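You operate a simulated robot arm through the tools that you are given. There is no shell and no other tool. Be economical: measure what you need, move in short steps, check, and stop when the job is done.

The job below is to be done with a simulated two-armed robot. You get a single attempt, and the scene is never put back.

Task
Soap the three spots; stand the red marker peg on the bubbling one.
Fine: hold the cup while lifting the brush; put the brush back. A coat counts when it lies all over at full strength: go over it till it gets no stronger.

The check looks at the end state, three seconds after you hand in, the way a careful person would. Anything else that was tipped, shoved, dropped, spilled or broken makes it a failure.

Robot
Two 6-joint arms with two-finger parallel grippers on one trunk, on a base that drives. Base frame: it is fixed to the floor where the robot stands at the start and does not move with it; the origin is under the middle of the robot, x ahead of it, y to its left, z up. Readings come in mm, degrees, newtons and seconds.
The left shoulder is at the start at [60, 187, 1297], the right one opposite. With the tool pointing down near the work surface each hand reaches from about 100 to 560 mm from the robot's upright axis, wherever it stands, measured 20 degrees to its own side. Places, roughly: black valve cap (5x4x5 cm) [600, 400, 900]; cup [500, 0, 900]; green marker peg (4x4x4 cm) [400, 800, 800]; red marker peg (4x4x4 cm) [400, 900, 800]; spot 1 [500, 500, 900]; spot 2 [600, 500, 900]; spot 3 [500, 500, 900]; white mini board [600, 600, 900]. Payload 1.57 kg a hand.
Tool frame (each hand has its own): the origin (TCP) lies between the finger pads and is the grasp point; the fingertips stand 30 mm ahead of it; z points along the fingers, y is the line along which they close. Largest opening 110 mm; finger width 24, thickness 12; the body of the gripper, 48 by 112 mm, starts 78 mm behind the TCP.
Orientation is that of the tool frame in the base frame, as a unit quaternion [w, x, y, z]. With the fingers straight down and closing along the base's y, the tool's x points along the base's -x, its y along +y and its z along -z.

Tools
- The arms move only by the tool arm_command. It takes "left_rows", "right_rows" or both (then of equal length, played together; a hand with none holds still); each is a list of rows, each an object of numbers (a shift or turn left out is 0, a gripper value left out holds the last): "x", "y", "z": the shift along the tool's x, y, z in units of 500 mm (1.0 is 500 mm); "wx", "wy", "wz": the turn, a rotation vector about the tool's x, y, z in units of 120 degrees (1.0 is 120 degrees); "grip": the closure in counts, from 0 (fully open) to 255 (shut). In form: [{"x": .., "y": .., "z": .., "wx": .., "wy": .., "wz": .., "grip": ..}, ...]. A call has 1 to 12 rows; each row is the pose to reach, as a shift and turn from the pose commanded when the call began, along the tool's axes at that moment. A call with a number of a shift or a turn outside -1 to 1 is refused whole. A row lasts 0.2 s, in which the tool goes at most 50 mm and 8.6 degrees; a call with a longer step from one row to the next is refused whole, and so is a gripper value outside its range. Where a pose cannot be reached the arm comes as near as it can. A force on the tool above 40 N (or 10 N above the force at the start of the call, whichever is more), or a blocked arm, ends the call early, and 0.2 s more pass. Each finger travels about 153 mm/s and halts on what it meets, pressing with about 23 N; the grip force reading is that of the motor and also rises with nothing between the fingers. The clock runs only during rows and for 0.2 s after the last one: add rows that repeat a pose to give the fingers time. It gives the time, the measured TCP pose, the force on the tool (base axes), the opening and the grip force at its end, in the units of the frame above (readings bear some noise), with the torque about the TCP (base axes, N m) and any sound that the robot's microphone picked up.
- Cameras (640 x 400 px; columns grow to the right, rows downward): "scene" is now at [-6.4, 41.6, 1820.9]; the picture's right is [0.65, -0.76, -0.00], its down [-0.63, -0.54, -0.56] and it looks along [0.42, 0.36, -0.83] (base axes); focal length 254 px, centre (320, 200). "left" rides on the left gripper at [70, -16, -141] in its tool frame; the picture's right is [0.23, 0.97, 0.00], its down [-0.86, 0.20, -0.48] and it looks along [-0.47, 0.11, 0.88] (tool axes); focal length 222 px, centre (320, 200). "right" rides on the right gripper at [70, 16, -141] in its tool frame; the picture's right is [-0.23, 0.97, 0.00], its down [-0.86, -0.20, -0.48] and it looks along [-0.47, -0.11, 0.88] (tool axes); focal length 222 px, centre (320, 200). There is no depth. A picture from a camera that has moved, and an enlarged one, comes with that camera's place and axes in the base frame and with its lens. The place of the scene camera against the robot may be out by one fixed shift of up to 18 mm in any direction.
- snapshot(camera): a new picture of that camera. The clock stands still meanwhile.
- slide_trunk(by): slides the trunk up (or, below 0, down) by that many mm; the arms and the scene camera ride with it, the base frame stays. It gives what a move gives, with no picture.
- base_move(legs): drives the robot by 1 to 6 legs, each [ahead, left, turn to the left] in mm, mm and degrees, along the robot's own axes; the way and the turn of a leg run together, so that a leg with both is an arc; at most 1500 mm and 180 degrees a leg. The arms and the cameras ride along, it lands a little off, and it stops where it bumps. It gives what a move gives.
- aim_head(pan, tilt): turns the head with the scene camera to pan (to the left, within 86 degrees either way) and tilt (down, from -29 to 69), counted from straight ahead of the robot. It gives what a move gives.
- enlarge(camera, box): a new picture of the part [left, top, right, bottom] of that camera's present view, enlarged. The clock stands still meanwhile.
- job_done(): hands the job in; it is judged then, once.

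Go step by step. Nothing tells you exact positions but the pictures and the camera data: compare them with the known pose of the tool, close in by small moves and look again before you grip or let go. The budget is 120 turns and 88 pictures, counting those below and the enlarged ones. Unless the task says otherwise, let go and move clear before handing in, and close with one line.

The tools are called by a JSON object that holds its "op" and its "data". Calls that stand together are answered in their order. arm_command: Moves the arms, as the interface text tells. Its arguments: {"type":"object","properties":{"left_rows":{"type":"array"},"right_rows":{"type":"array"}},"required":[]} The other tools are called the same way: slide_trunk (by) slides the trunk up or down; base_move (legs) drives the base; aim_head (pan, tilt) turns the head that bears the scene camera; snapshot (camera) takes a picture; enlarge (camera, box) takes an enlarged picture of a part of a camera's view; job_done () hands the job in.

At the start:

```text
clock: 0.0
left_tcp_pos: [308.5, 336.8, 1329.2]
left_ee_rot: [0.0, 0.0, 1.0, 0.0]
left_ft_force: [0.2, -0.8, 0.1]
left_ft_torque: [-0.01, 0.02, 0.0]
left_width: 109.8
left_gripper_force: 0.1
right_tcp_pos: [341.5, 37.4, 1314.2]
right_ee_rot: [0.0, 0.001, 1.0, 0.0]
right_ft_force: [0.5, 0.3, 0.2]
right_ft_torque: [0.0, 0.02, 0.03]
right_width: 110.1
right_gripper_force: 0.1
trunk travel left (down, up): [-925.0, 65.0]
robot x, y, heading: [1.9, -1.4, -0.1]
head pan, tilt: [40.6, 56.1]
```

scene: 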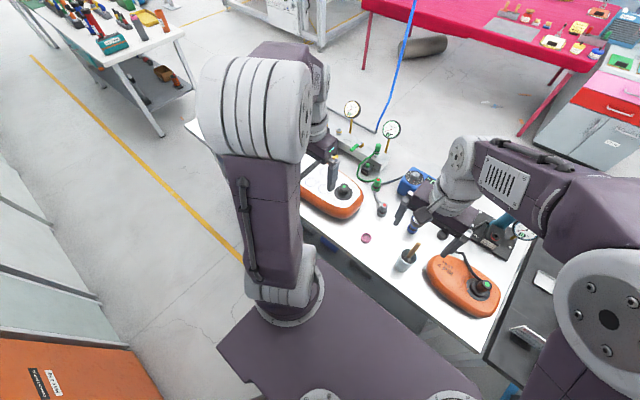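
right: 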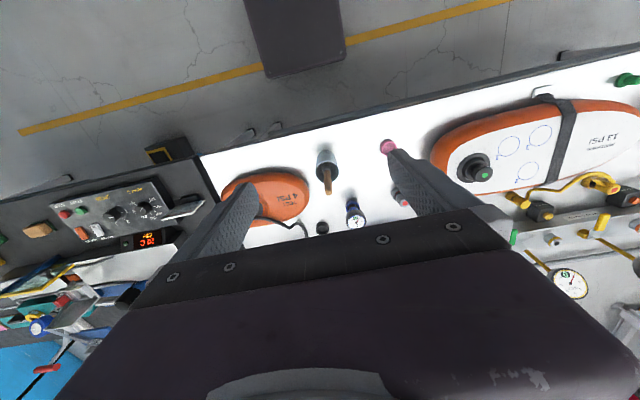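
left: 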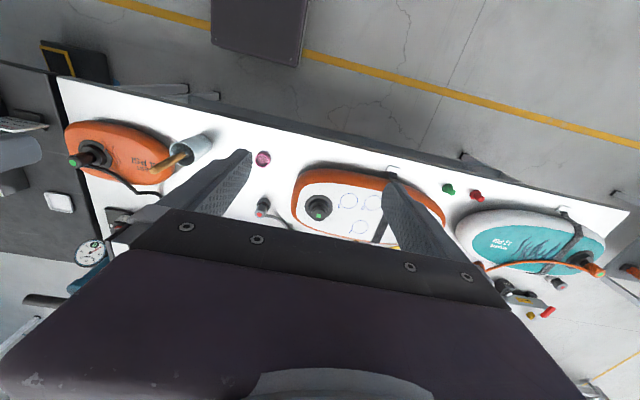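

The bench shows an orange/white bag with three circled spots and a black valve, a cup with a brush near [471, 31], and red and green pegs near y 880 and 780. I'll look closer at each before moving.

{"op": "enlarge", "data": {"camera": "left", "box": [270, 150, 510, 300]}}

{"op": "enlarge", "data": {"camera": "right", "box": [220, 120, 460, 270]}}

{"op": "enlarge", "data": {"camera": "scene", "box": [290, 130, 530, 310]}}

```text
2.67 times, centred on (390, 225) of left
camera zoom: at [239.1, 323.0, 1468.5], right [-0.23, 0.97, 0.0], down [0.86, 0.2, 0.48], along [0.47, 0.11, -0.88], focal length 592 px, centre (133, 133)
```

zoom: 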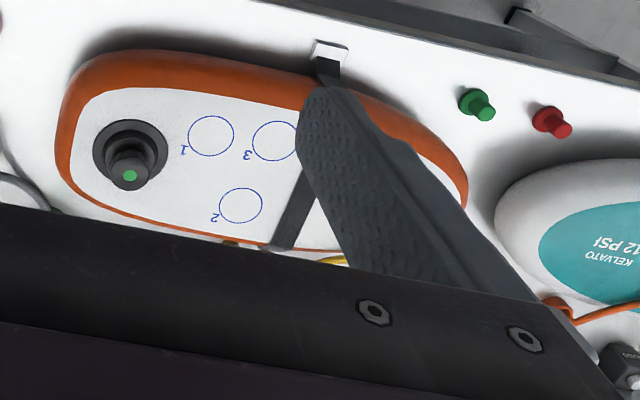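

```text
2.67 times, centred on (340, 195) of right
camera zoom: at [271.0, 53.2, 1454.0], right [0.23, 0.97, 0.0], down [0.86, -0.2, 0.48], along [0.47, -0.11, -0.88], focal length 592 px, centre (267, 213)
```

zoom: 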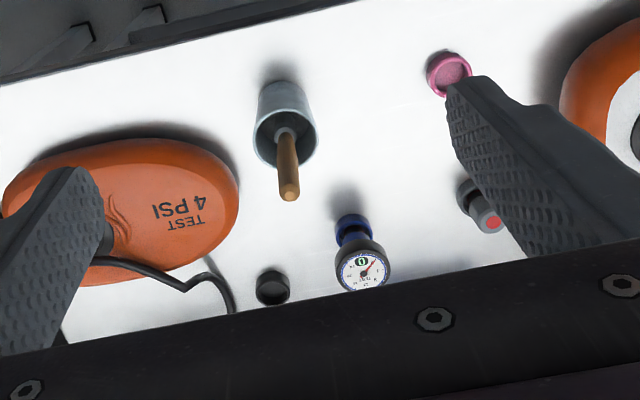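

```text
2.22 times, centred on (410, 220) of scene
camera zoom: at [-6.4, 41.6, 1820.9], right [0.65, -0.76, 0.0], down [-0.63, -0.54, -0.56], along [0.42, 0.36, -0.83], focal length 564 px, centre (120, 156)
```

zoom: 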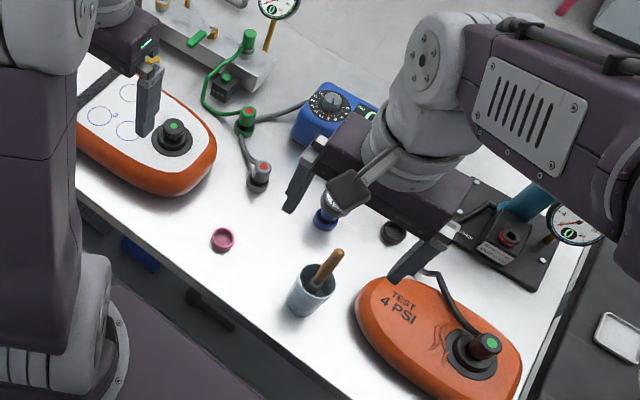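

The spots, cup, pegs and valve are identified. Next I'll check the space between base and bench and get a better view of the cup.

{"op": "aim_head", "data": {"pan": 0, "tilt": 62}}

{"op": "snapshot", "data": {"camera": "scene"}}

```text
clock: 1.1
left_tcp_pos: [308.3, 338.4, 1328.7]
left_ee_rot: [0.0, 0.0, 1.0, -0.001]
left_ft_force: [0.3, 0.1, 0.2]
left_ft_torque: [0.01, 0.03, -0.03]
left_width: 110.1
left_gripper_force: 0.1
right_tcp_pos: [341.8, 37.0, 1313.8]
right_ee_rot: [0.001, 0.0, 1.0, 0.0]
right_ft_force: [-1.0, -0.5, 0.3]
right_ft_torque: [0.02, -0.02, -0.01]
right_width: 109.7
right_gripper_force: 0.1
trunk travel left (down, up): [-925.0, 65.0]
robot x, y, heading: [-5.9, 2.1, 0.0]
head pan, tilt: [0.0, 62.0]
```

```text
81 pictures are left
camera scene: at [3.8, -4.2, 1813.9], right [0.0, -1.0, 0.0], down [-0.88, 0.0, -0.47], along [0.47, 0.0, -0.88], focal length 254 px, centre (320, 200)
```

scene: 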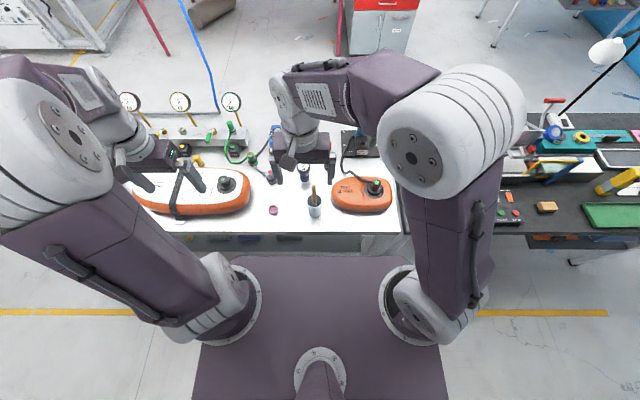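

The gap to the bench looks ample (base front about 240, bench edge about 385). I'll drive ahead 90 mm so everything comes in easy reach.

{"op": "base_move", "data": {"legs": [[90, 20, 0]]}}

{"op": "enlarge", "data": {"camera": "right", "box": [200, 60, 440, 210]}}

{"op": "enlarge", "data": {"camera": "scene", "box": [240, 150, 400, 250]}}

```text
clock: 2.2
left_tcp_pos: [390.7, 355.7, 1330.7]
left_ee_rot: [0.004, 0.0, 1.0, 0.001]
left_ft_force: [-1.2, -0.2, 0.4]
left_ft_torque: [0.0, -0.07, 0.01]
left_width: 110.0
left_gripper_force: 0.0
right_tcp_pos: [424.2, 55.4, 1316.0]
right_ee_rot: [0.003, 0.001, 1.0, 0.001]
right_ft_force: [-0.4, -0.2, 0.7]
right_ft_torque: [0.02, -0.06, 0.03]
right_width: 110.2
right_gripper_force: 0.1
trunk travel left (down, up): [-925.0, 65.0]
robot x, y, heading: [91.7, 21.8, 0.1]
head pan, tilt: [0.0, 62.0]
```

```text
2.67 times, centred on (320, 135) of right
camera zoom: at [352.2, 71.1, 1456.0], right [0.23, 0.97, 0.0], down [0.85, -0.2, 0.48], along [0.47, -0.11, -0.88], focal length 592 px, centre (320, 373)
```

zoom: 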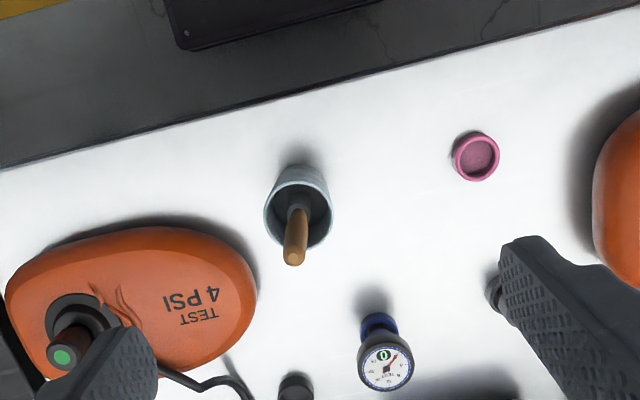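

```text
4.00 times, centred on (320, 200) of scene
camera zoom: at [82.8, 12.7, 1813.9], right [0.0, -1.0, 0.0], down [-0.88, 0.0, -0.47], along [0.47, 0.0, -0.88], focal length 1014 px, centre (320, 200)
```

zoom: 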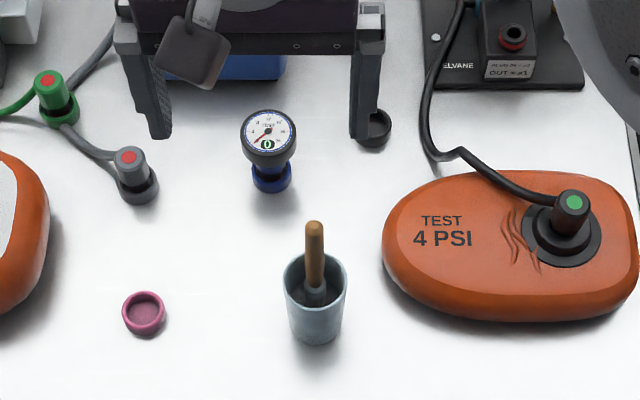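

The brush handle stands nearly upright, tip about [497, 16, 987]. The cup rim is about [477, 21, 910], 62 mm wide. I'll bring the right hand, tilted 45° forward, to a pre-grasp in front of the cup.

{"op": "arm_command", "data": {"right_rows": [{"x": 0.0042, "y": -0.0078, "z": 0.0813, "wy": -0.0417, "grip": 0}, {"x": 0.0084, "y": -0.0156, "z": 0.1627, "wy": -0.0833}, {"x": 0.0127, "y": -0.0233, "z": 0.244, "wy": -0.125}, {"x": 0.0169, "y": -0.0311, "z": 0.3253, "wy": -0.1667}, {"x": 0.0211, "y": -0.0389, "z": 0.4067, "wy": -0.2083}, {"x": 0.0253, "y": -0.0467, "z": 0.488, "wy": -0.25}, {"x": 0.0296, "y": -0.0544, "z": 0.5693, "wy": -0.2917}, {"x": 0.0338, "y": -0.0622, "z": 0.6507, "wy": -0.3333}, {"x": 0.038, "y": -0.07, "z": 0.732, "wy": -0.375}, {"x": 0.038, "y": -0.07, "z": 0.732, "wy": -0.375}]}}

{"op": "snapshot", "data": {"camera": "scene"}}

{"op": "snapshot", "data": {"camera": "right"}}

```text
clock: 3.9
left_tcp_pos: [396.5, 360.1, 1328.1]
left_ee_rot: [0.001, 0.0, 1.0, 0.0]
left_ft_force: [-0.6, 0.0, -0.4]
left_ft_torque: [-0.01, 0.01, -0.02]
left_width: 110.1
left_gripper_force: 0.0
right_tcp_pos: [463.4, 103.2, 1057.9]
right_ee_rot: [0.317, -0.003, 0.948, -0.008]
right_ft_force: [0.1, 0.7, 12.9]
right_ft_torque: [-0.86, -0.38, 0.03]
right_width: 109.8
right_gripper_force: 0.1
right hand out of reach, approached as far as the arm can: row 5, 6, 7, 8
trunk travel left (down, up): [-925.0, 65.0]
robot x, y, heading: [92.5, 23.2, 0.2]
head pan, tilt: [0.0, 62.0]
stopped in row 8 (right hand): the force on the tool passed its limit (the readings are from after the stop); the commanded pose is now the measured one
```

```text
78 pictures are left
camera scene: at [91.1, 17.9, 1814.2], right [0.0, -1.0, 0.0], down [-0.88, 0.0, -0.47], along [0.47, 0.0, -0.88], focal length 254 px, centre (320, 200)
```

scene: 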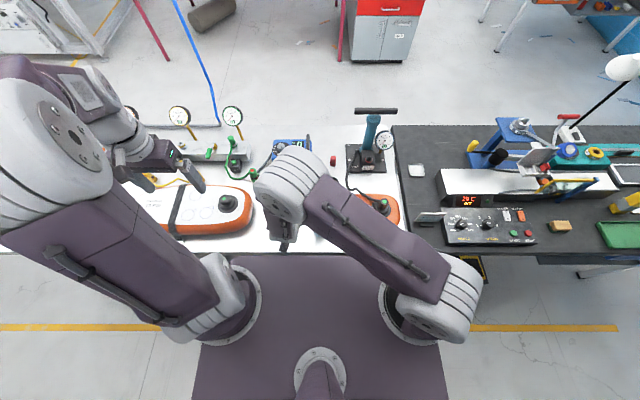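

```text
77 pictures are left
camera right: at [321.8, 121.0, 1128.5], right [0.18, 0.98, 0.12], down [0.4, -0.18, 0.9], along [0.9, -0.11, -0.42], focal length 222 px, centre (320, 200)
```

right: 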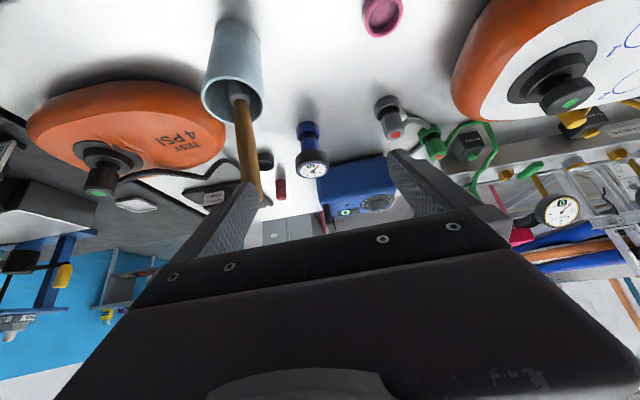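

The front approach folds the right arm too much, and it met resistance. I'll swap roles: the left hand holds the cup from its clear left side and the right hand takes the brush. I'm lifting the right hand away and yawing the left.

{"op": "arm_command", "data": {"right_rows": [{"x": -0.017, "z": -0.0465, "wy": 0.03}, {"x": -0.034, "z": -0.093, "wy": 0.06}, {"x": -0.05, "y": -0.06, "z": -0.14, "wy": 0.09}, {"x": -0.06, "y": -0.12, "z": -0.17, "wy": 0.12}, {"x": -0.07, "y": -0.18, "z": -0.2, "wy": 0.15}, {"x": -0.08, "y": -0.24, "z": -0.23, "wy": 0.18}, {"x": -0.09, "y": -0.3, "z": -0.25, "wy": 0.21}, {"x": -0.095, "y": -0.35, "z": -0.26, "wy": 0.24}, {"x": -0.1, "y": -0.4, "z": -0.27, "wy": 0.27}, {"x": -0.102, "y": -0.446, "z": -0.279, "wy": 0.308}, {"x": -0.102, "y": -0.446, "z": -0.279, "wy": 0.308}], "left_rows": [{"x": -0.008, "y": -0.011, "z": 0.0324, "wz": 0.0682, "grip": 0}, {"x": -0.016, "y": -0.022, "z": 0.0647, "wz": 0.1364}, {"x": -0.024, "y": -0.033, "z": 0.0971, "wz": 0.2045}, {"x": -0.032, "y": -0.044, "z": 0.1295, "wz": 0.2727}, {"x": -0.04, "y": -0.055, "z": 0.1618, "wz": 0.3409}, {"x": -0.048, "y": -0.065, "z": 0.1942, "wz": 0.4091}, {"x": -0.056, "y": -0.076, "z": 0.2265, "wz": 0.4773}, {"x": -0.064, "y": -0.087, "z": 0.2589, "wz": 0.5455}, {"x": -0.072, "y": -0.098, "z": 0.2913, "wz": 0.6136}, {"x": -0.08, "y": -0.109, "z": 0.3236, "wz": 0.6818}, {"x": -0.088, "y": -0.12, "z": 0.356, "wz": 0.75}]}}

```text
clock: 6.3
left_tcp_pos: [444.9, 298.2, 1150.5]
left_ee_rot: [0.0, 0.708, 0.707, -0.001]
left_ft_force: [0.5, -0.3, -0.4]
left_ft_torque: [0.01, 0.03, 0.01]
left_width: 110.1
left_gripper_force: 0.1
right_tcp_pos: [422.5, -118.0, 1201.3]
right_ee_rot: [-0.003, 0.0, 1.0, -0.008]
right_ft_force: [-0.6, 0.1, 0.5]
right_ft_torque: [0.0, -0.01, -0.02]
right_width: 109.9
right_gripper_force: 0.0
trunk travel left (down, up): [-925.0, 65.0]
robot x, y, heading: [88.4, 20.7, -0.1]
head pan, tilt: [0.0, 62.0]
```

Both hands are in order. Now I'll tilt the left 45° and descend to a pre-grasp beside the cup.

{"op": "arm_command", "data": {"left_rows": [{"x": -0.048, "y": 0.006, "z": 0.046, "wy": -0.047}, {"x": -0.096, "y": 0.012, "z": 0.092, "wy": -0.094}, {"x": -0.145, "y": 0.019, "z": 0.139, "wy": -0.141}, {"x": -0.193, "y": 0.025, "z": 0.185, "wy": -0.1875}, {"x": -0.241, "y": 0.031, "z": 0.231, "wy": -0.234}, {"x": -0.29, "y": 0.037, "z": 0.277, "wy": -0.281}, {"x": -0.338, "y": 0.044, "z": 0.324, "wy": -0.328}, {"x": -0.386, "y": 0.05, "z": 0.37, "wy": -0.375}, {"x": -0.386, "y": 0.05, "z": 0.37, "wy": -0.375}]}}

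{"op": "snapshot", "data": {"camera": "left"}}

{"op": "enlarge", "data": {"camera": "scene", "box": [220, 140, 420, 265]}}

```text
clock: 8.3
left_tcp_pos: [483.0, 108.5, 963.9]
left_ee_rot: [0.269, 0.653, 0.653, -0.274]
left_ft_force: [0.0, 0.4, -0.4]
left_ft_torque: [-0.02, -0.04, 0.0]
left_width: 109.9
left_gripper_force: 0.1
left hand out of reach, approached as far as the arm can: row 6, 7, 8, 9
right_tcp_pos: [421.2, -117.5, 1202.4]
right_ee_rot: [-0.003, -0.001, 1.0, -0.008]
right_ft_force: [0.0, 0.0, -1.1]
right_ft_torque: [-0.04, 0.01, 0.02]
right_width: 110.1
right_gripper_force: 0.1
trunk travel left (down, up): [-925.0, 65.0]
robot x, y, heading: [91.1, 23.6, 0.1]
head pan, tilt: [0.0, 62.0]
```

```text
76 pictures are left
camera left: at [468.9, 259.5, 1015.0], right [0.97, 0.16, -0.17], down [0.2, -0.27, 0.94], along [0.1, -0.95, -0.29], focal length 222 px, centre (320, 200)
```

left: 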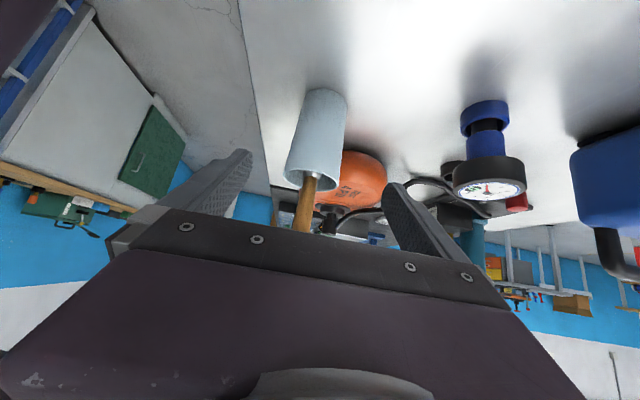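

```text
3.20 times, centred on (320, 202) of scene
camera zoom: at [93.8, 15.3, 1813.9], right [0.0, -1.0, 0.0], down [-0.88, 0.0, -0.47], along [0.47, 0.0, -0.88], focal length 812 px, centre (320, 192)
```

zoom: 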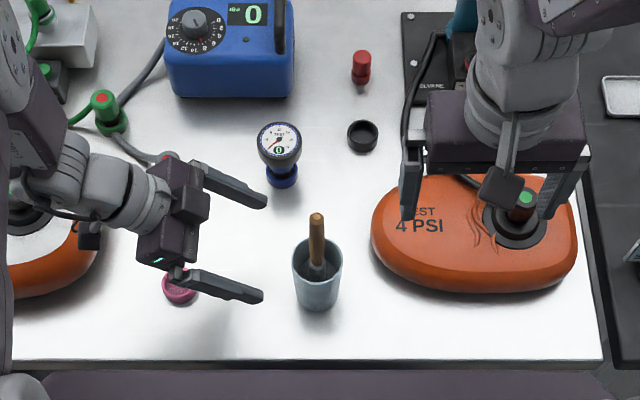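

The left hand is beside the cup, well aligned in x. I'll advance along the fingers to straddle it, while the right hand yaws 90° (closing along x) over the brush.

{"op": "arm_command", "data": {"left_rows": [{"y": -0.002, "z": 0.05}, {"y": -0.005, "z": 0.1}, {"y": -0.007, "z": 0.15}, {"y": -0.009, "z": 0.2}, {"y": -0.01, "z": 0.25}, {"y": -0.01, "z": 0.25}]}}

{"op": "arm_command", "data": {"right_rows": [{"wz": -0.07}, {"wz": -0.14}, {"wz": -0.21}, {"wz": -0.28}, {"wz": -0.35}, {"wz": -0.42}, {"wz": -0.49}, {"wz": -0.56}, {"wz": -0.63}, {"wz": -0.69}, {"wz": -0.75}]}}

{"op": "enlarge", "data": {"camera": "scene", "box": [220, 140, 420, 265]}}

{"op": "snapshot", "data": {"camera": "left"}}

```text
clock: 9.7
left_tcp_pos: [478.7, 19.9, 875.9]
left_ee_rot: [0.271, 0.653, 0.653, -0.271]
left_ft_force: [-0.4, 0.2, -0.9]
left_ft_torque: [0.01, 0.0, 0.01]
left_width: 110.2
left_gripper_force: 0.1
left hand out of reach, approached as far as the arm can: row 1, 2, 3
right_tcp_pos: [422.1, -118.6, 1202.0]
right_ee_rot: [-0.003, -0.001, 1.0, -0.008]
right_ft_force: [1.2, -0.1, -0.4]
right_ft_torque: [-0.01, -0.02, 0.0]
right_width: 110.1
right_gripper_force: 0.0
trunk travel left (down, up): [-925.0, 65.0]
robot x, y, heading: [89.9, 20.6, -0.2]
head pan, tilt: [0.0, 62.0]
```

```text
clock: 12.1
left_tcp_pos: [479.5, 19.6, 876.1]
left_ee_rot: [0.271, 0.653, 0.654, -0.271]
left_ft_force: [1.2, -0.9, -0.3]
left_ft_torque: [0.05, 0.01, -0.02]
left_width: 109.9
left_gripper_force: 0.1
right_tcp_pos: [421.5, -119.3, 1201.4]
right_ee_rot: [0.008, 0.709, -0.705, 0.003]
right_ft_force: [0.1, -0.5, 0.3]
right_ft_torque: [0.03, 0.0, 0.0]
right_width: 110.1
right_gripper_force: 0.0
trunk travel left (down, up): [-925.0, 65.0]
robot x, y, heading: [92.9, 18.4, 0.1]
head pan, tilt: [0.0, 62.0]
```

```text
3.20 times, centred on (320, 202) of scene
camera zoom: at [94.2, 15.3, 1813.9], right [0.0, -1.0, 0.0], down [-0.88, 0.0, -0.47], along [0.47, 0.0, -0.88], focal length 812 px, centre (320, 192)
```

zoom: 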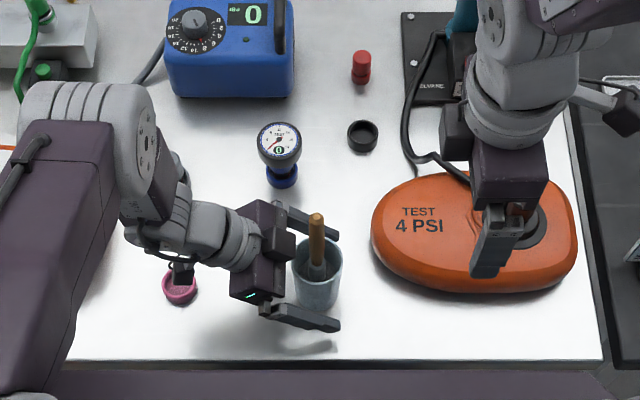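

```text
73 pictures are left
camera left: at [463.4, 170.3, 926.2], right [0.97, 0.16, -0.16], down [0.2, -0.27, 0.94], along [0.11, -0.95, -0.29], focal length 222 px, centre (320, 200)
```

left: 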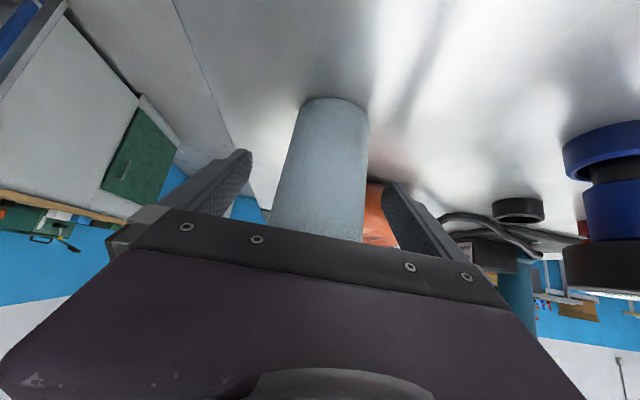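

The cup stands between the left fingers. I'll close on it and check.

{"op": "arm_command", "data": {"left_rows": [{"grip": 100}, {"grip": 160}, {"grip": 255}, {"grip": 255}]}}

{"op": "enlarge", "data": {"camera": "scene", "box": [220, 140, 420, 265]}}

```text
clock: 13.1
left_tcp_pos: [479.6, 20.2, 877.2]
left_ee_rot: [0.271, 0.653, 0.653, -0.271]
left_ft_force: [1.3, 0.8, 1.7]
left_ft_torque: [-0.01, 0.03, -0.01]
left_width: 58.5
left_gripper_force: 23.0
right_tcp_pos: [422.4, -120.0, 1202.6]
right_ee_rot: [0.007, 0.708, -0.706, 0.004]
right_ft_force: [-0.1, 0.4, -0.2]
right_ft_torque: [-0.03, 0.02, 0.05]
right_width: 110.1
right_gripper_force: 0.1
trunk travel left (down, up): [-925.0, 65.0]
robot x, y, heading: [95.2, 15.6, 0.1]
head pan, tilt: [0.0, 62.0]
```

```text
3.20 times, centred on (320, 202) of scene
camera zoom: at [94.3, 15.3, 1813.9], right [0.0, -1.0, 0.0], down [-0.88, 0.0, -0.47], along [0.47, 0.0, -0.88], focal length 812 px, centre (320, 192)
```

zoom: 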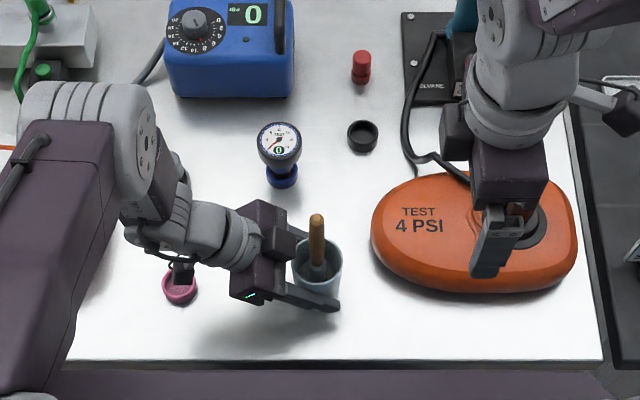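

The cup is held (58.5 mm). I'll bring the right hand above the brush handle, tilted 7° to match its lean.

{"op": "arm_command", "data": {"right_rows": [{"x": -0.054, "y": -0.03, "z": 0.045, "wx": -0.012}, {"x": -0.109, "y": -0.059, "z": 0.09, "wx": -0.024}, {"x": -0.163, "y": -0.089, "z": 0.134, "wx": -0.036}, {"x": -0.218, "y": -0.118, "z": 0.179, "wx": -0.048}, {"x": -0.272, "y": -0.148, "z": 0.224, "wx": -0.058}, {"x": -0.272, "y": -0.148, "z": 0.224, "wx": -0.058}]}}

{"op": "snapshot", "data": {"camera": "right"}}

{"op": "enlarge", "data": {"camera": "scene", "box": [220, 140, 420, 265]}}

```text
clock: 14.5
left_tcp_pos: [478.7, 20.5, 877.5]
left_ee_rot: [0.271, 0.654, 0.653, -0.269]
left_ft_force: [0.6, -0.1, 1.0]
left_ft_torque: [0.04, 0.03, -0.02]
left_width: 58.6
left_gripper_force: 23.0
right_tcp_pos: [494.1, 17.4, 1086.5]
right_ee_rot: [0.05, 0.706, -0.706, -0.039]
right_ft_force: [0.0, 0.1, 0.7]
right_ft_torque: [0.01, -0.02, 0.02]
right_width: 110.1
right_gripper_force: 0.0
trunk travel left (down, up): [-925.0, 65.0]
robot x, y, heading: [93.3, 18.2, -0.1]
head pan, tilt: [0.0, 62.0]
```

```text
71 pictures are left
camera right: at [495.8, -51.5, 1229.8], right [-0.97, 0.23, 0.12], down [0.26, 0.86, 0.44], along [0.0, 0.45, -0.89], focal length 222 px, centre (320, 200)
```

right: 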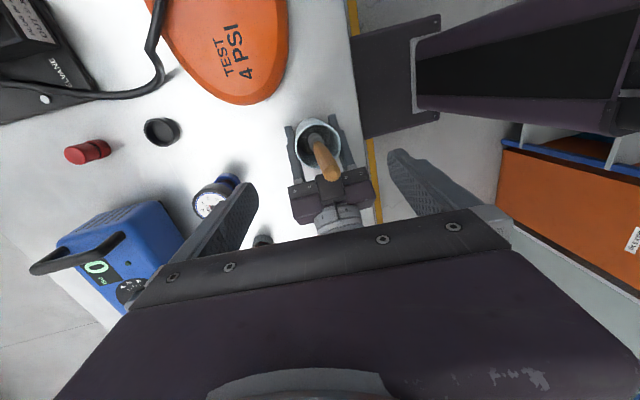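

```text
3.20 times, centred on (320, 202) of scene
camera zoom: at [93.6, 14.9, 1813.9], right [0.0, -1.0, 0.0], down [-0.88, 0.0, -0.47], along [0.47, 0.0, -0.88], focal length 812 px, centre (320, 192)
```

zoom: 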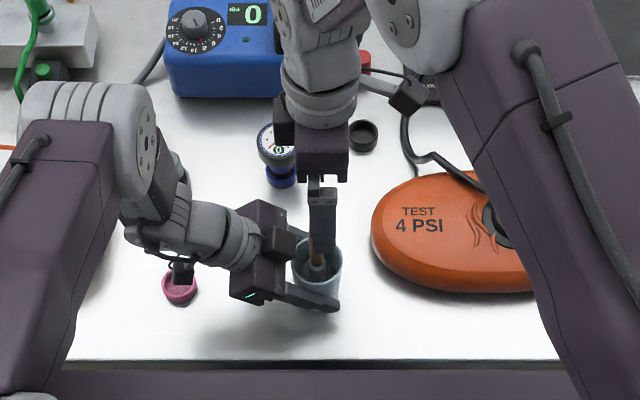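

Two right-camera views place the handle tip at about [480, 21, 1040], so the brush is taller and more upright than I first judged. I'll straighten the hand, centre over it and descend to z ≈ 990.

{"op": "arm_command", "data": {"right_rows": [{"x": -0.003, "y": 0.014, "z": 0.001, "wx": 0.021}, {"x": -0.005, "y": 0.027, "z": 0.0024, "wx": 0.043}, {"x": -0.005, "y": 0.021, "z": 0.068, "wx": 0.043}, {"x": -0.005, "y": 0.015, "z": 0.13, "wx": 0.043}, {"x": -0.005, "y": 0.0095, "z": 0.195, "wx": 0.043}, {"x": -0.005, "y": 0.0095, "z": 0.195, "wx": 0.043}]}}

{"op": "snapshot", "data": {"camera": "right"}}

{"op": "enlarge", "data": {"camera": "scene", "box": [260, 165, 380, 240]}}

```text
clock: 15.9
left_tcp_pos: [479.0, 20.1, 876.6]
left_ee_rot: [0.271, 0.653, 0.653, -0.271]
left_ft_force: [-0.6, 0.2, -0.3]
left_ft_torque: [-0.02, 0.01, -0.03]
left_width: 58.6
left_gripper_force: 23.5
right_tcp_pos: [476.8, 15.5, 992.2]
right_ee_rot: [0.018, 0.708, -0.706, -0.007]
right_ft_force: [-0.3, 0.0, 0.2]
right_ft_torque: [-0.02, -0.03, -0.03]
right_width: 110.2
right_gripper_force: 0.1
trunk travel left (down, up): [-925.0, 65.0]
robot x, y, heading: [90.3, 20.5, 0.0]
head pan, tilt: [0.0, 62.0]
```

```text
69 pictures are left
camera right: at [465.1, -51.6, 1133.7], right [-0.97, 0.23, 0.03], down [0.22, 0.86, 0.46], along [0.08, 0.45, -0.89], focal length 222 px, centre (320, 200)
```

right: 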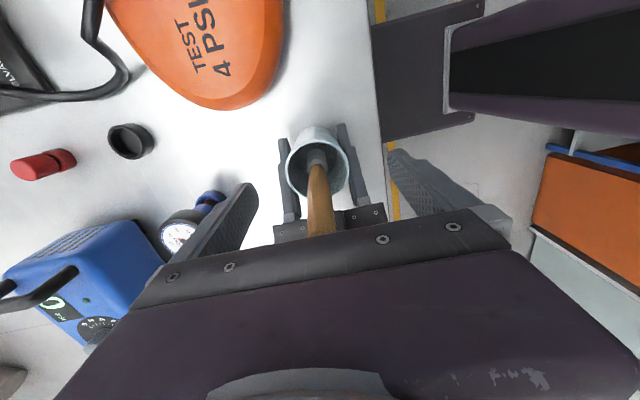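

```text
5.33 times, centred on (320, 202) of scene
camera zoom: at [94.1, 15.3, 1813.9], right [0.0, -1.0, 0.0], down [-0.88, 0.0, -0.47], along [0.47, 0.0, -0.88], focal length 1352 px, centre (320, 187)
```

zoom: 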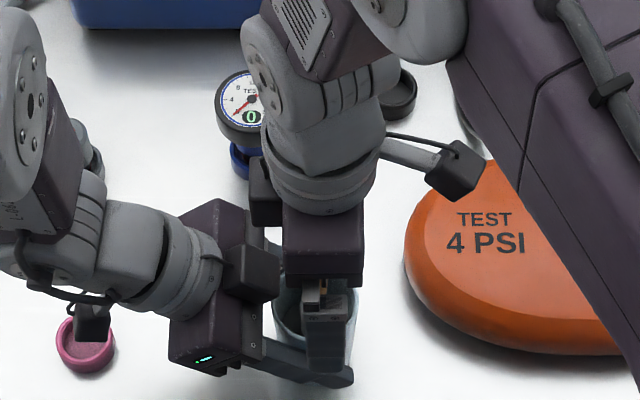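

The handle sits at the TCP between the right fingers. Closing on it.

{"op": "arm_command", "data": {"right_rows": [{"grip": 120}, {"grip": 200}, {"grip": 255}, {"grip": 255}, {"grip": 255}]}}

{"op": "snapshot", "data": {"camera": "right"}}

```text
clock: 17.1
left_tcp_pos: [479.3, 20.6, 876.5]
left_ee_rot: [0.271, 0.653, 0.653, -0.271]
left_ft_force: [0.7, -0.4, 0.6]
left_ft_torque: [-0.01, 0.03, -0.03]
left_width: 58.4
left_gripper_force: 23.3
right_tcp_pos: [477.0, 16.3, 991.1]
right_ee_rot: [-0.018, -0.707, 0.707, 0.007]
right_ft_force: [-0.2, 1.0, 2.9]
right_ft_torque: [0.05, -0.05, 0.0]
right_width: 17.3
right_gripper_force: 22.8
trunk travel left (down, up): [-925.0, 65.0]
robot x, y, heading: [92.1, 21.8, 0.0]
head pan, tilt: [0.0, 62.0]
```

```text
67 pictures are left
camera right: at [465.3, -51.5, 1134.1], right [-0.97, 0.23, 0.03], down [0.22, 0.86, 0.46], along [0.08, 0.45, -0.89], focal length 222 px, centre (320, 200)
```

right: 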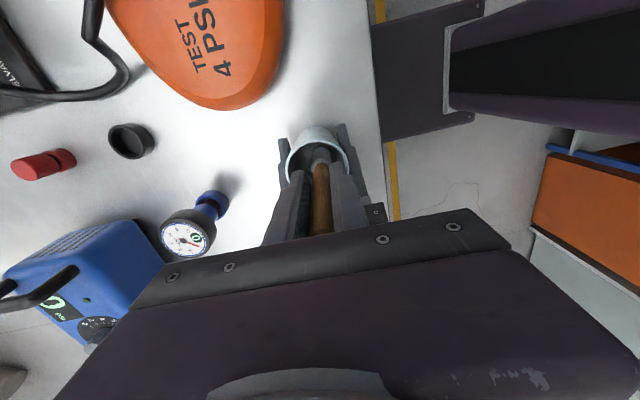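

Handle gripped at 17.3 mm. I'll lift straight up 170 mm with the cup held.

{"op": "arm_command", "data": {"right_rows": [{"z": -0.03}, {"z": -0.07}, {"z": -0.12}, {"z": -0.18}, {"z": -0.24}, {"z": -0.3}, {"z": -0.36}, {"z": -0.36}]}}

{"op": "snapshot", "data": {"camera": "right"}}

{"op": "enlarge", "data": {"camera": "scene", "box": [240, 140, 400, 240]}}

```text
clock: 18.9
left_tcp_pos: [478.6, 21.4, 876.4]
left_ee_rot: [0.27, 0.653, 0.654, -0.271]
left_ft_force: [0.0, -0.1, -0.1]
left_ft_torque: [0.03, -0.01, 0.02]
left_width: 58.8
left_gripper_force: 22.3
right_tcp_pos: [485.6, 19.5, 1171.0]
right_ee_rot: [0.019, 0.707, -0.706, -0.009]
right_ft_force: [-0.2, 0.2, 0.7]
right_ft_torque: [-0.01, -0.01, -0.02]
right_width: 17.6
right_gripper_force: 22.6
trunk travel left (down, up): [-925.0, 65.0]
robot x, y, heading: [93.5, 20.0, 0.0]
head pan, tilt: [0.0, 62.0]
```

```text
66 pictures are left
camera right: at [473.9, -47.2, 1314.1], right [-0.97, 0.23, 0.03], down [0.22, 0.86, 0.46], along [0.08, 0.45, -0.89], focal length 222 px, centre (320, 200)
```

right: 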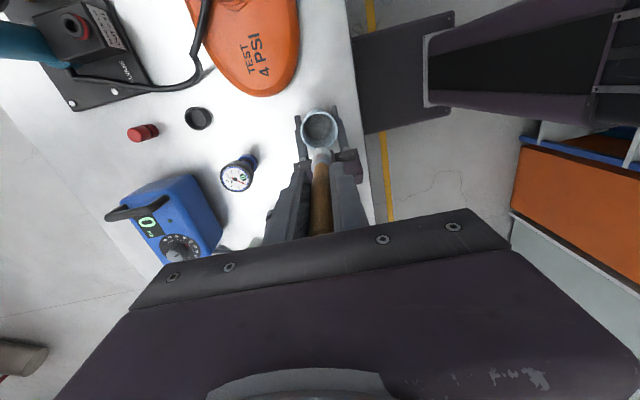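

```text
4.00 times, centred on (320, 190) of scene
camera zoom: at [94.6, 15.4, 1813.9], right [0.0, -1.0, 0.0], down [-0.88, 0.0, -0.47], along [0.47, 0.0, -0.88], focal length 1014 px, centre (320, 240)
```

zoom: 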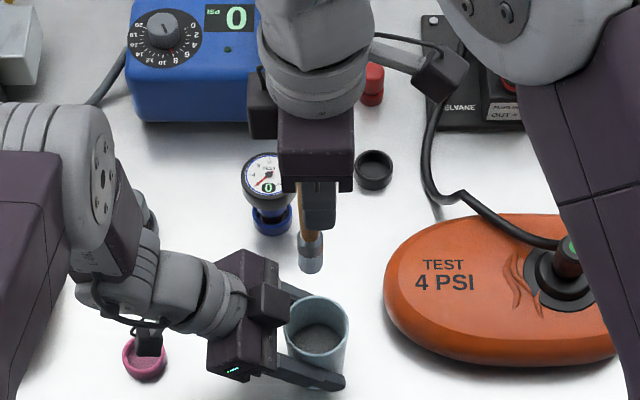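

The brush is free of the cup, its bristle end about 120–135 mm below the TCP. Now I'll release the cup and back the left hand off and up.

{"op": "arm_command", "data": {"left_rows": [{"grip": 120}, {"grip": 0}, {"grip": 0}, {"z": -0.07}, {"z": -0.16}, {"z": -0.25}, {"x": -0.05, "z": -0.3, "wy": 0.065}, {"x": -0.1, "z": -0.35, "wy": 0.13}, {"x": -0.15, "z": -0.4, "wy": 0.195}, {"x": -0.2, "z": -0.45, "wy": 0.26}, {"x": -0.25, "z": -0.5, "wy": 0.325}, {"x": -0.28, "z": -0.53, "wy": 0.375}]}}

{"op": "snapshot", "data": {"camera": "scene"}}

```text
clock: 21.6
left_tcp_pos: [476.7, 111.7, 1162.5]
left_ee_rot: [-0.003, 0.707, 0.707, -0.001]
left_ft_force: [0.0, 3.1, -0.3]
left_ft_torque: [-0.28, 0.09, 0.03]
left_width: 110.0
left_gripper_force: 0.2
left hand out of reach, approached as far as the arm can: row 5, 6
right_tcp_pos: [487.7, 18.2, 1171.9]
right_ee_rot: [-0.02, -0.707, 0.707, 0.007]
right_ft_force: [-0.8, -3.4, 0.4]
right_ft_torque: [0.31, -0.05, 0.03]
right_width: 17.3
right_gripper_force: 22.6
trunk travel left (down, up): [-925.0, 65.0]
robot x, y, heading: [89.7, 21.5, 0.2]
head pan, tilt: [0.0, 62.0]
stopped in row 12 (left hand): the force on the tool passed its limit (the readings are from after the stop); the commanded pose is now the measured one
```

```text
64 pictures are left
camera scene: at [94.8, 15.9, 1813.9], right [0.0, -1.0, 0.0], down [-0.88, 0.0, -0.47], along [0.47, 0.0, -0.88], focal length 254 px, centre (320, 200)
```

scene: 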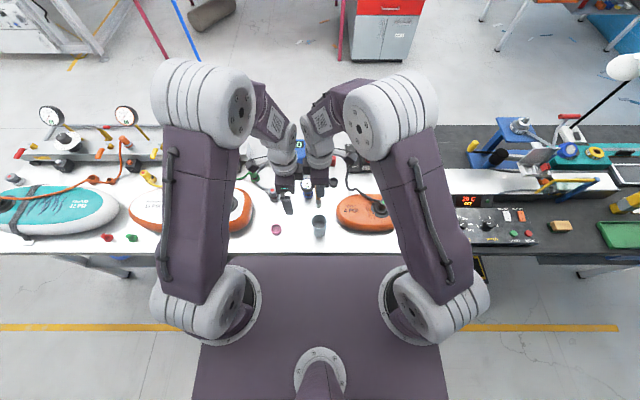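

The two wrists brushed each other, so I'm moving the left hand well off to the left. The cup still stands.

{"op": "arm_command", "data": {"left_rows": [{"x": 0.08}, {"x": 0.16, "y": -0.01}, {"x": 0.25, "y": -0.03, "z": -0.03}, {"x": 0.34, "y": -0.05, "z": -0.06}, {"x": 0.436, "y": -0.074, "z": -0.08}, {"x": 0.436, "y": -0.074, "z": -0.08}]}}

{"op": "enlarge", "data": {"camera": "right", "box": [240, 80, 400, 240]}}

{"op": "enlarge", "data": {"camera": "scene", "box": [240, 140, 400, 240]}}

```text
refused: row 5 steps farther than a row can; nothing moved
```

```text
2.50 times, centred on (320, 160) of right
camera zoom: at [474.5, -48.7, 1314.6], right [-0.97, 0.23, 0.03], down [0.22, 0.86, 0.45], along [0.07, 0.45, -0.89], focal length 555 px, centre (320, 300)
```

zoom: 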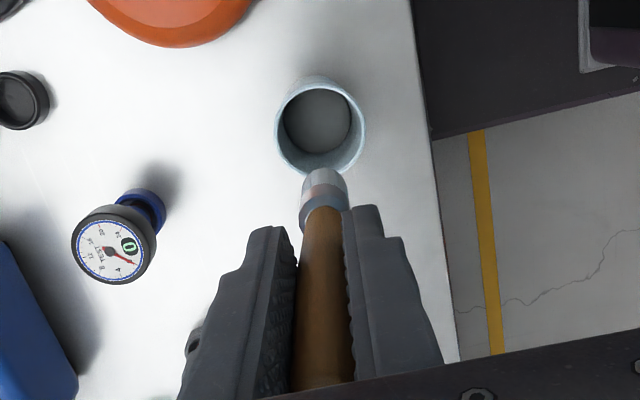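

```text
4.00 times, centred on (320, 190) of scene
camera zoom: at [94.8, 15.9, 1813.9], right [0.0, -1.0, 0.0], down [-0.88, 0.0, -0.47], along [0.47, 0.0, -0.88], focal length 1014 px, centre (320, 240)
```

zoom: 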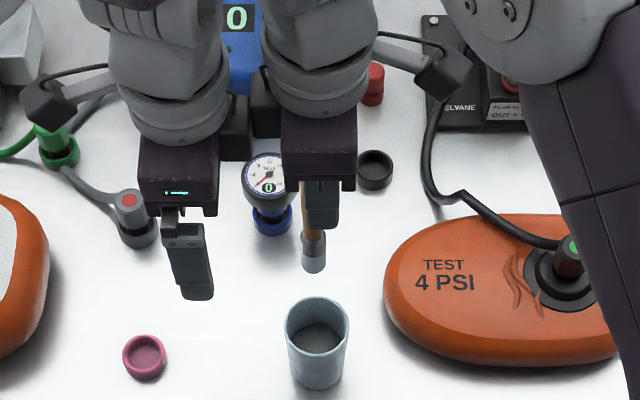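

Still clear: the cup stands and the brush is held. I'm repeating the left move with shorter steps.

{"op": "arm_command", "data": {"left_rows": [{"x": 0.08}, {"x": 0.16, "y": -0.01}, {"x": 0.23, "y": -0.03, "z": -0.03}, {"x": 0.3, "y": -0.05, "z": -0.06}, {"x": 0.37, "y": -0.074, "z": -0.08}, {"x": 0.436, "y": -0.074, "z": -0.08}, {"x": 0.436, "y": -0.074, "z": -0.08}]}}

{"op": "base_move", "data": {"legs": [[0, 540, 0]]}}

{"op": "snapshot", "data": {"camera": "scene"}}

{"op": "snapshot", "data": {"camera": "right"}}

```text
clock: 23.2
left_tcp_pos: [440.5, 329.0, 1202.3]
left_ee_rot: [-0.004, 0.707, 0.707, 0.0]
left_ft_force: [-0.4, 0.0, 0.1]
left_ft_torque: [0.01, -0.01, -0.01]
left_width: 110.2
left_gripper_force: 0.0
right_tcp_pos: [486.0, 17.9, 1171.0]
right_ee_rot: [-0.02, -0.707, 0.707, 0.008]
right_ft_force: [-0.4, 1.6, -0.9]
right_ft_torque: [0.01, 0.0, 0.02]
right_width: 17.4
right_gripper_force: 22.5
trunk travel left (down, up): [-925.0, 65.0]
robot x, y, heading: [90.3, 21.4, -0.1]
head pan, tilt: [0.0, 62.0]
```

```text
clock: 26.4
left_tcp_pos: [436.3, 865.6, 1201.6]
left_ee_rot: [-0.003, 0.705, 0.71, 0.0]
left_ft_force: [0.4, 0.4, -0.6]
left_ft_torque: [0.03, 0.01, 0.01]
left_width: 109.9
left_gripper_force: 0.1
right_tcp_pos: [483.8, 556.1, 1172.2]
right_ee_rot: [0.02, 0.709, -0.704, -0.007]
right_ft_force: [-0.8, 0.2, 0.3]
right_ft_torque: [0.01, 0.01, -0.02]
right_width: 17.5
right_gripper_force: 22.7
trunk travel left (down, up): [-925.0, 65.0]
robot x, y, heading: [88.5, 554.7, 0.8]
head pan, tilt: [0.0, 62.0]
```

```text
61 pictures are left
camera scene: at [92.6, 549.2, 1813.9], right [0.01, -1.0, 0.0], down [-0.88, 0.0, -0.47], along [0.47, 0.0, -0.88], focal length 254 px, centre (320, 200)
```

scene: 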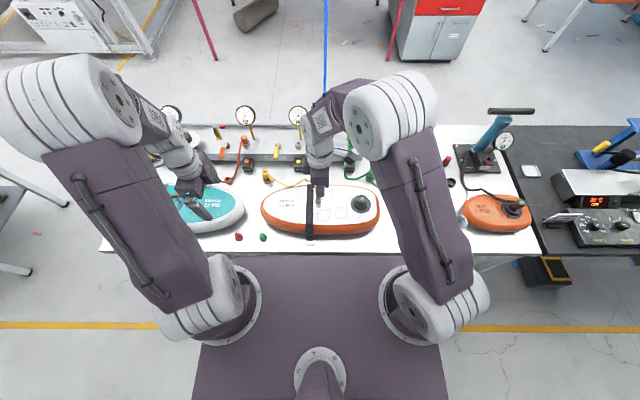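

```text
60 pictures are left
camera right: at [472.8, 488.0, 1314.5], right [-0.97, 0.22, 0.03], down [0.21, 0.86, 0.46], along [0.07, 0.45, -0.89], focal length 222 px, centre (320, 200)
```

right: 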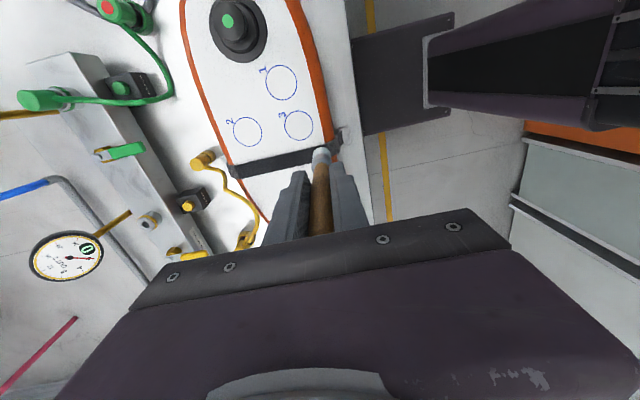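

Spots (z≈890): 1 at about [521, 472], 2 at [605, 534], 3 at [511, 546], each a circle about 60 mm across. I'll bring the brush upright over spot 3 and look.

{"op": "arm_command", "data": {"right_rows": [{"x": 0.004, "y": -0.016, "z": 0.058, "wx": 0.005, "wy": -0.002}, {"x": 0.008, "y": -0.032, "z": 0.117, "wx": 0.01, "wy": -0.005}, {"x": 0.012, "y": -0.047, "z": 0.175, "wx": 0.015, "wy": -0.007}, {"x": 0.016, "y": -0.063, "z": 0.234, "wx": 0.018, "wy": -0.009}, {"x": 0.016, "y": -0.063, "z": 0.234, "wx": 0.018, "wy": -0.009}]}}

{"op": "enlarge", "data": {"camera": "right", "box": [200, 40, 440, 240]}}

{"op": "enlarge", "data": {"camera": "scene", "box": [240, 150, 400, 250]}}

```text
clock: 27.6
left_tcp_pos: [436.6, 867.1, 1202.3]
left_ee_rot: [-0.004, 0.705, 0.71, -0.001]
left_ft_force: [-0.2, 0.3, 0.1]
left_ft_torque: [0.01, -0.02, 0.01]
left_width: 110.1
left_gripper_force: 0.1
right_tcp_pos: [511.9, 546.7, 1054.2]
right_ee_rot: [0.0, 0.709, -0.705, -0.001]
right_ft_force: [-1.0, 0.2, -0.3]
right_ft_torque: [0.02, 0.02, -0.01]
right_width: 17.5
right_gripper_force: 23.2
trunk travel left (down, up): [-925.0, 65.0]
robot x, y, heading: [91.1, 558.6, 0.2]
head pan, tilt: [0.0, 62.0]
```

```text
2.00 times, centred on (320, 140) of right
camera zoom: at [495.0, 476.6, 1195.3], right [-0.98, 0.22, 0.0], down [0.19, 0.86, 0.48], along [0.11, 0.47, -0.88], focal length 444 px, centre (320, 320)
```

zoom: 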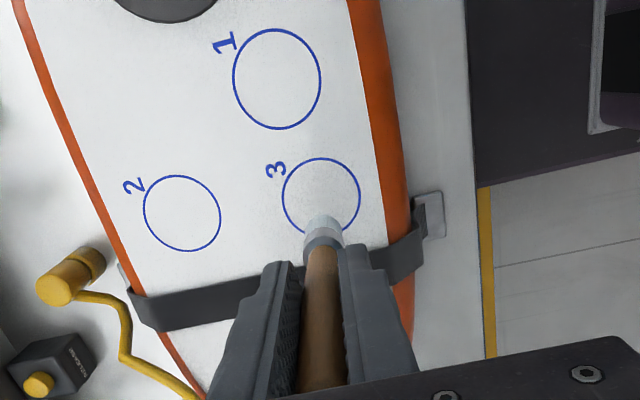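

```text
4.00 times, centred on (320, 200) of scene
camera zoom: at [92.6, 551.1, 1813.9], right [0.01, -1.0, 0.0], down [-0.88, -0.01, -0.47], along [0.47, 0.0, -0.88], focal length 1014 px, centre (320, 200)
```

zoom: 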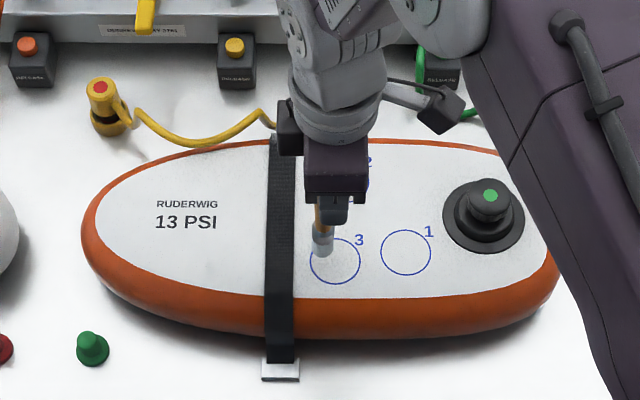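

Spot 3 is triangulated at [511, 545, 895] with a radius of about 26 mm, and the brush end is about 122 mm below the TCP. I'll lower it gently until it touches.

{"op": "arm_command", "data": {"right_rows": [{"z": 0.03}, {"z": 0.05}, {"z": 0.06}, {"z": 0.066}, {"z": 0.072}, {"z": 0.072}]}}

{"op": "enlarge", "data": {"camera": "right", "box": [240, 80, 400, 200]}}

{"op": "enlarge", "data": {"camera": "scene", "box": [290, 170, 370, 230]}}

```text
clock: 28.9
left_tcp_pos: [436.1, 867.6, 1202.2]
left_ee_rot: [-0.003, 0.705, 0.71, 0.001]
left_ft_force: [0.3, 0.1, 0.6]
left_ft_torque: [-0.01, -0.01, -0.02]
left_width: 110.4
left_gripper_force: 0.1
right_tcp_pos: [510.2, 547.3, 1019.1]
right_ee_rot: [0.0, 0.709, -0.705, 0.0]
right_ft_force: [1.3, 1.8, 20.2]
right_ft_torque: [0.22, -0.24, -0.02]
right_width: 17.5
right_gripper_force: 23.0
trunk travel left (down, up): [-925.0, 65.0]
robot x, y, heading: [87.6, 557.9, 0.7]
head pan, tilt: [0.0, 62.0]
```

```text
3.33 times, centred on (320, 140) of right
camera zoom: at [492.8, 477.6, 1159.5], right [-0.98, 0.22, 0.0], down [0.19, 0.86, 0.48], along [0.11, 0.47, -0.88], focal length 740 px, centre (320, 400)
```

zoom: 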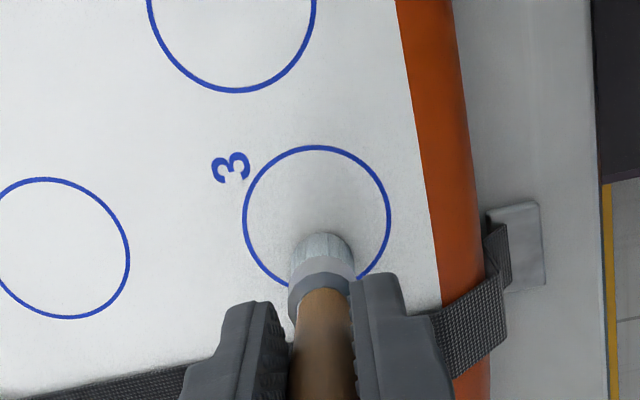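

```text
6.67 times, centred on (330, 200) of scene
camera zoom: at [89.8, 552.2, 1813.9], right [0.01, -1.0, 0.0], down [-0.88, -0.01, -0.47], along [0.47, 0.0, -0.88], focal length 1691 px, centre (253, 200)
```

zoom: 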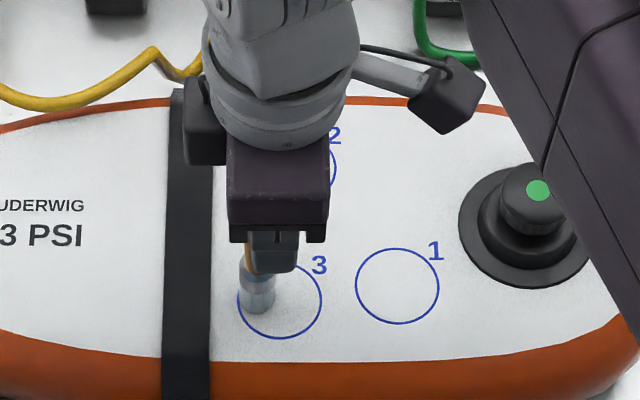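

The brush touched at TCP z ≈ 1020 with 20 N. Wider baselines put the surface at z ≈ 912 and the spots at 1 [520, 472], 2 [600, 533], 3 [510, 542], with the brush tip about 8 mm to +y of the TCP. I'll ease the pressure and scrub spot 3 in rings.

{"op": "arm_command", "data": {"right_rows": [{"x": 0.026, "y": -0.002, "z": -0.008}, {"x": 0.048, "y": -0.002, "z": -0.008}, {"x": 0.037, "y": 0.017, "z": -0.008}, {"x": 0.015, "y": 0.017, "z": -0.008}, {"x": 0.004, "y": -0.002, "z": -0.008}, {"x": 0.015, "y": -0.021, "z": -0.008}, {"x": 0.037, "y": -0.021, "z": -0.008}, {"x": 0.048, "y": -0.002, "z": -0.008}, {"x": 0.026, "y": -0.002, "z": -0.008}]}}

{"op": "enlarge", "data": {"camera": "right", "box": [240, 80, 400, 200]}}

{"op": "enlarge", "data": {"camera": "scene", "box": [290, 170, 370, 230]}}

```text
clock: 30.9
left_tcp_pos: [437.5, 868.2, 1201.8]
left_ee_rot: [-0.003, 0.705, 0.71, 0.0]
left_ft_force: [0.7, 0.1, 0.8]
left_ft_torque: [0.0, 0.01, 0.0]
left_width: 110.0
left_gripper_force: 0.0
right_tcp_pos: [512.4, 533.7, 1021.5]
right_ee_rot: [0.0, 0.71, -0.704, 0.0]
right_ft_force: [-0.5, -0.1, -1.1]
right_ft_torque: [-0.01, -0.01, 0.04]
right_width: 17.9
right_gripper_force: 23.4
trunk travel left (down, up): [-925.0, 65.0]
robot x, y, heading: [88.8, 558.7, 0.0]
head pan, tilt: [0.0, 62.0]
```

```text
3.33 times, centred on (320, 140) of right
camera zoom: at [495.4, 464.7, 1163.0], right [-0.98, 0.22, 0.0], down [0.19, 0.86, 0.48], along [0.11, 0.47, -0.88], focal length 740 px, centre (320, 400)
```

zoom: 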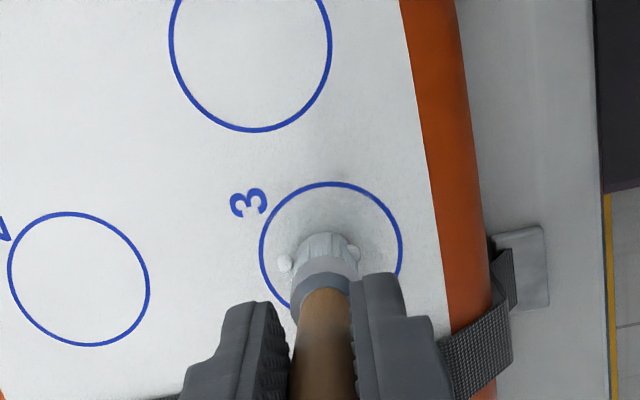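

```text
6.67 times, centred on (330, 200) of scene
camera zoom: at [92.5, 552.7, 1813.9], right [0.01, -1.0, 0.0], down [-0.88, -0.01, -0.47], along [0.47, 0.0, -0.88], focal length 1691 px, centre (253, 200)
```

zoom: 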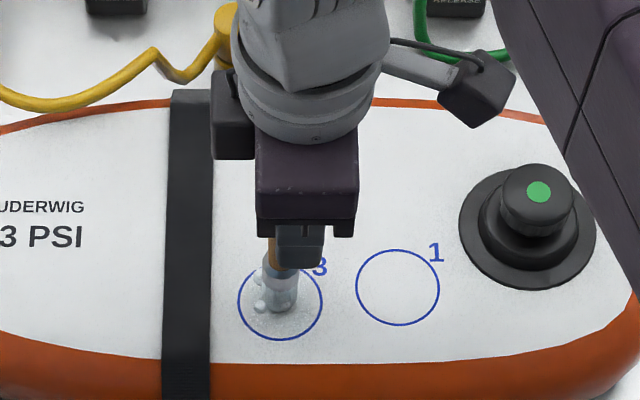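

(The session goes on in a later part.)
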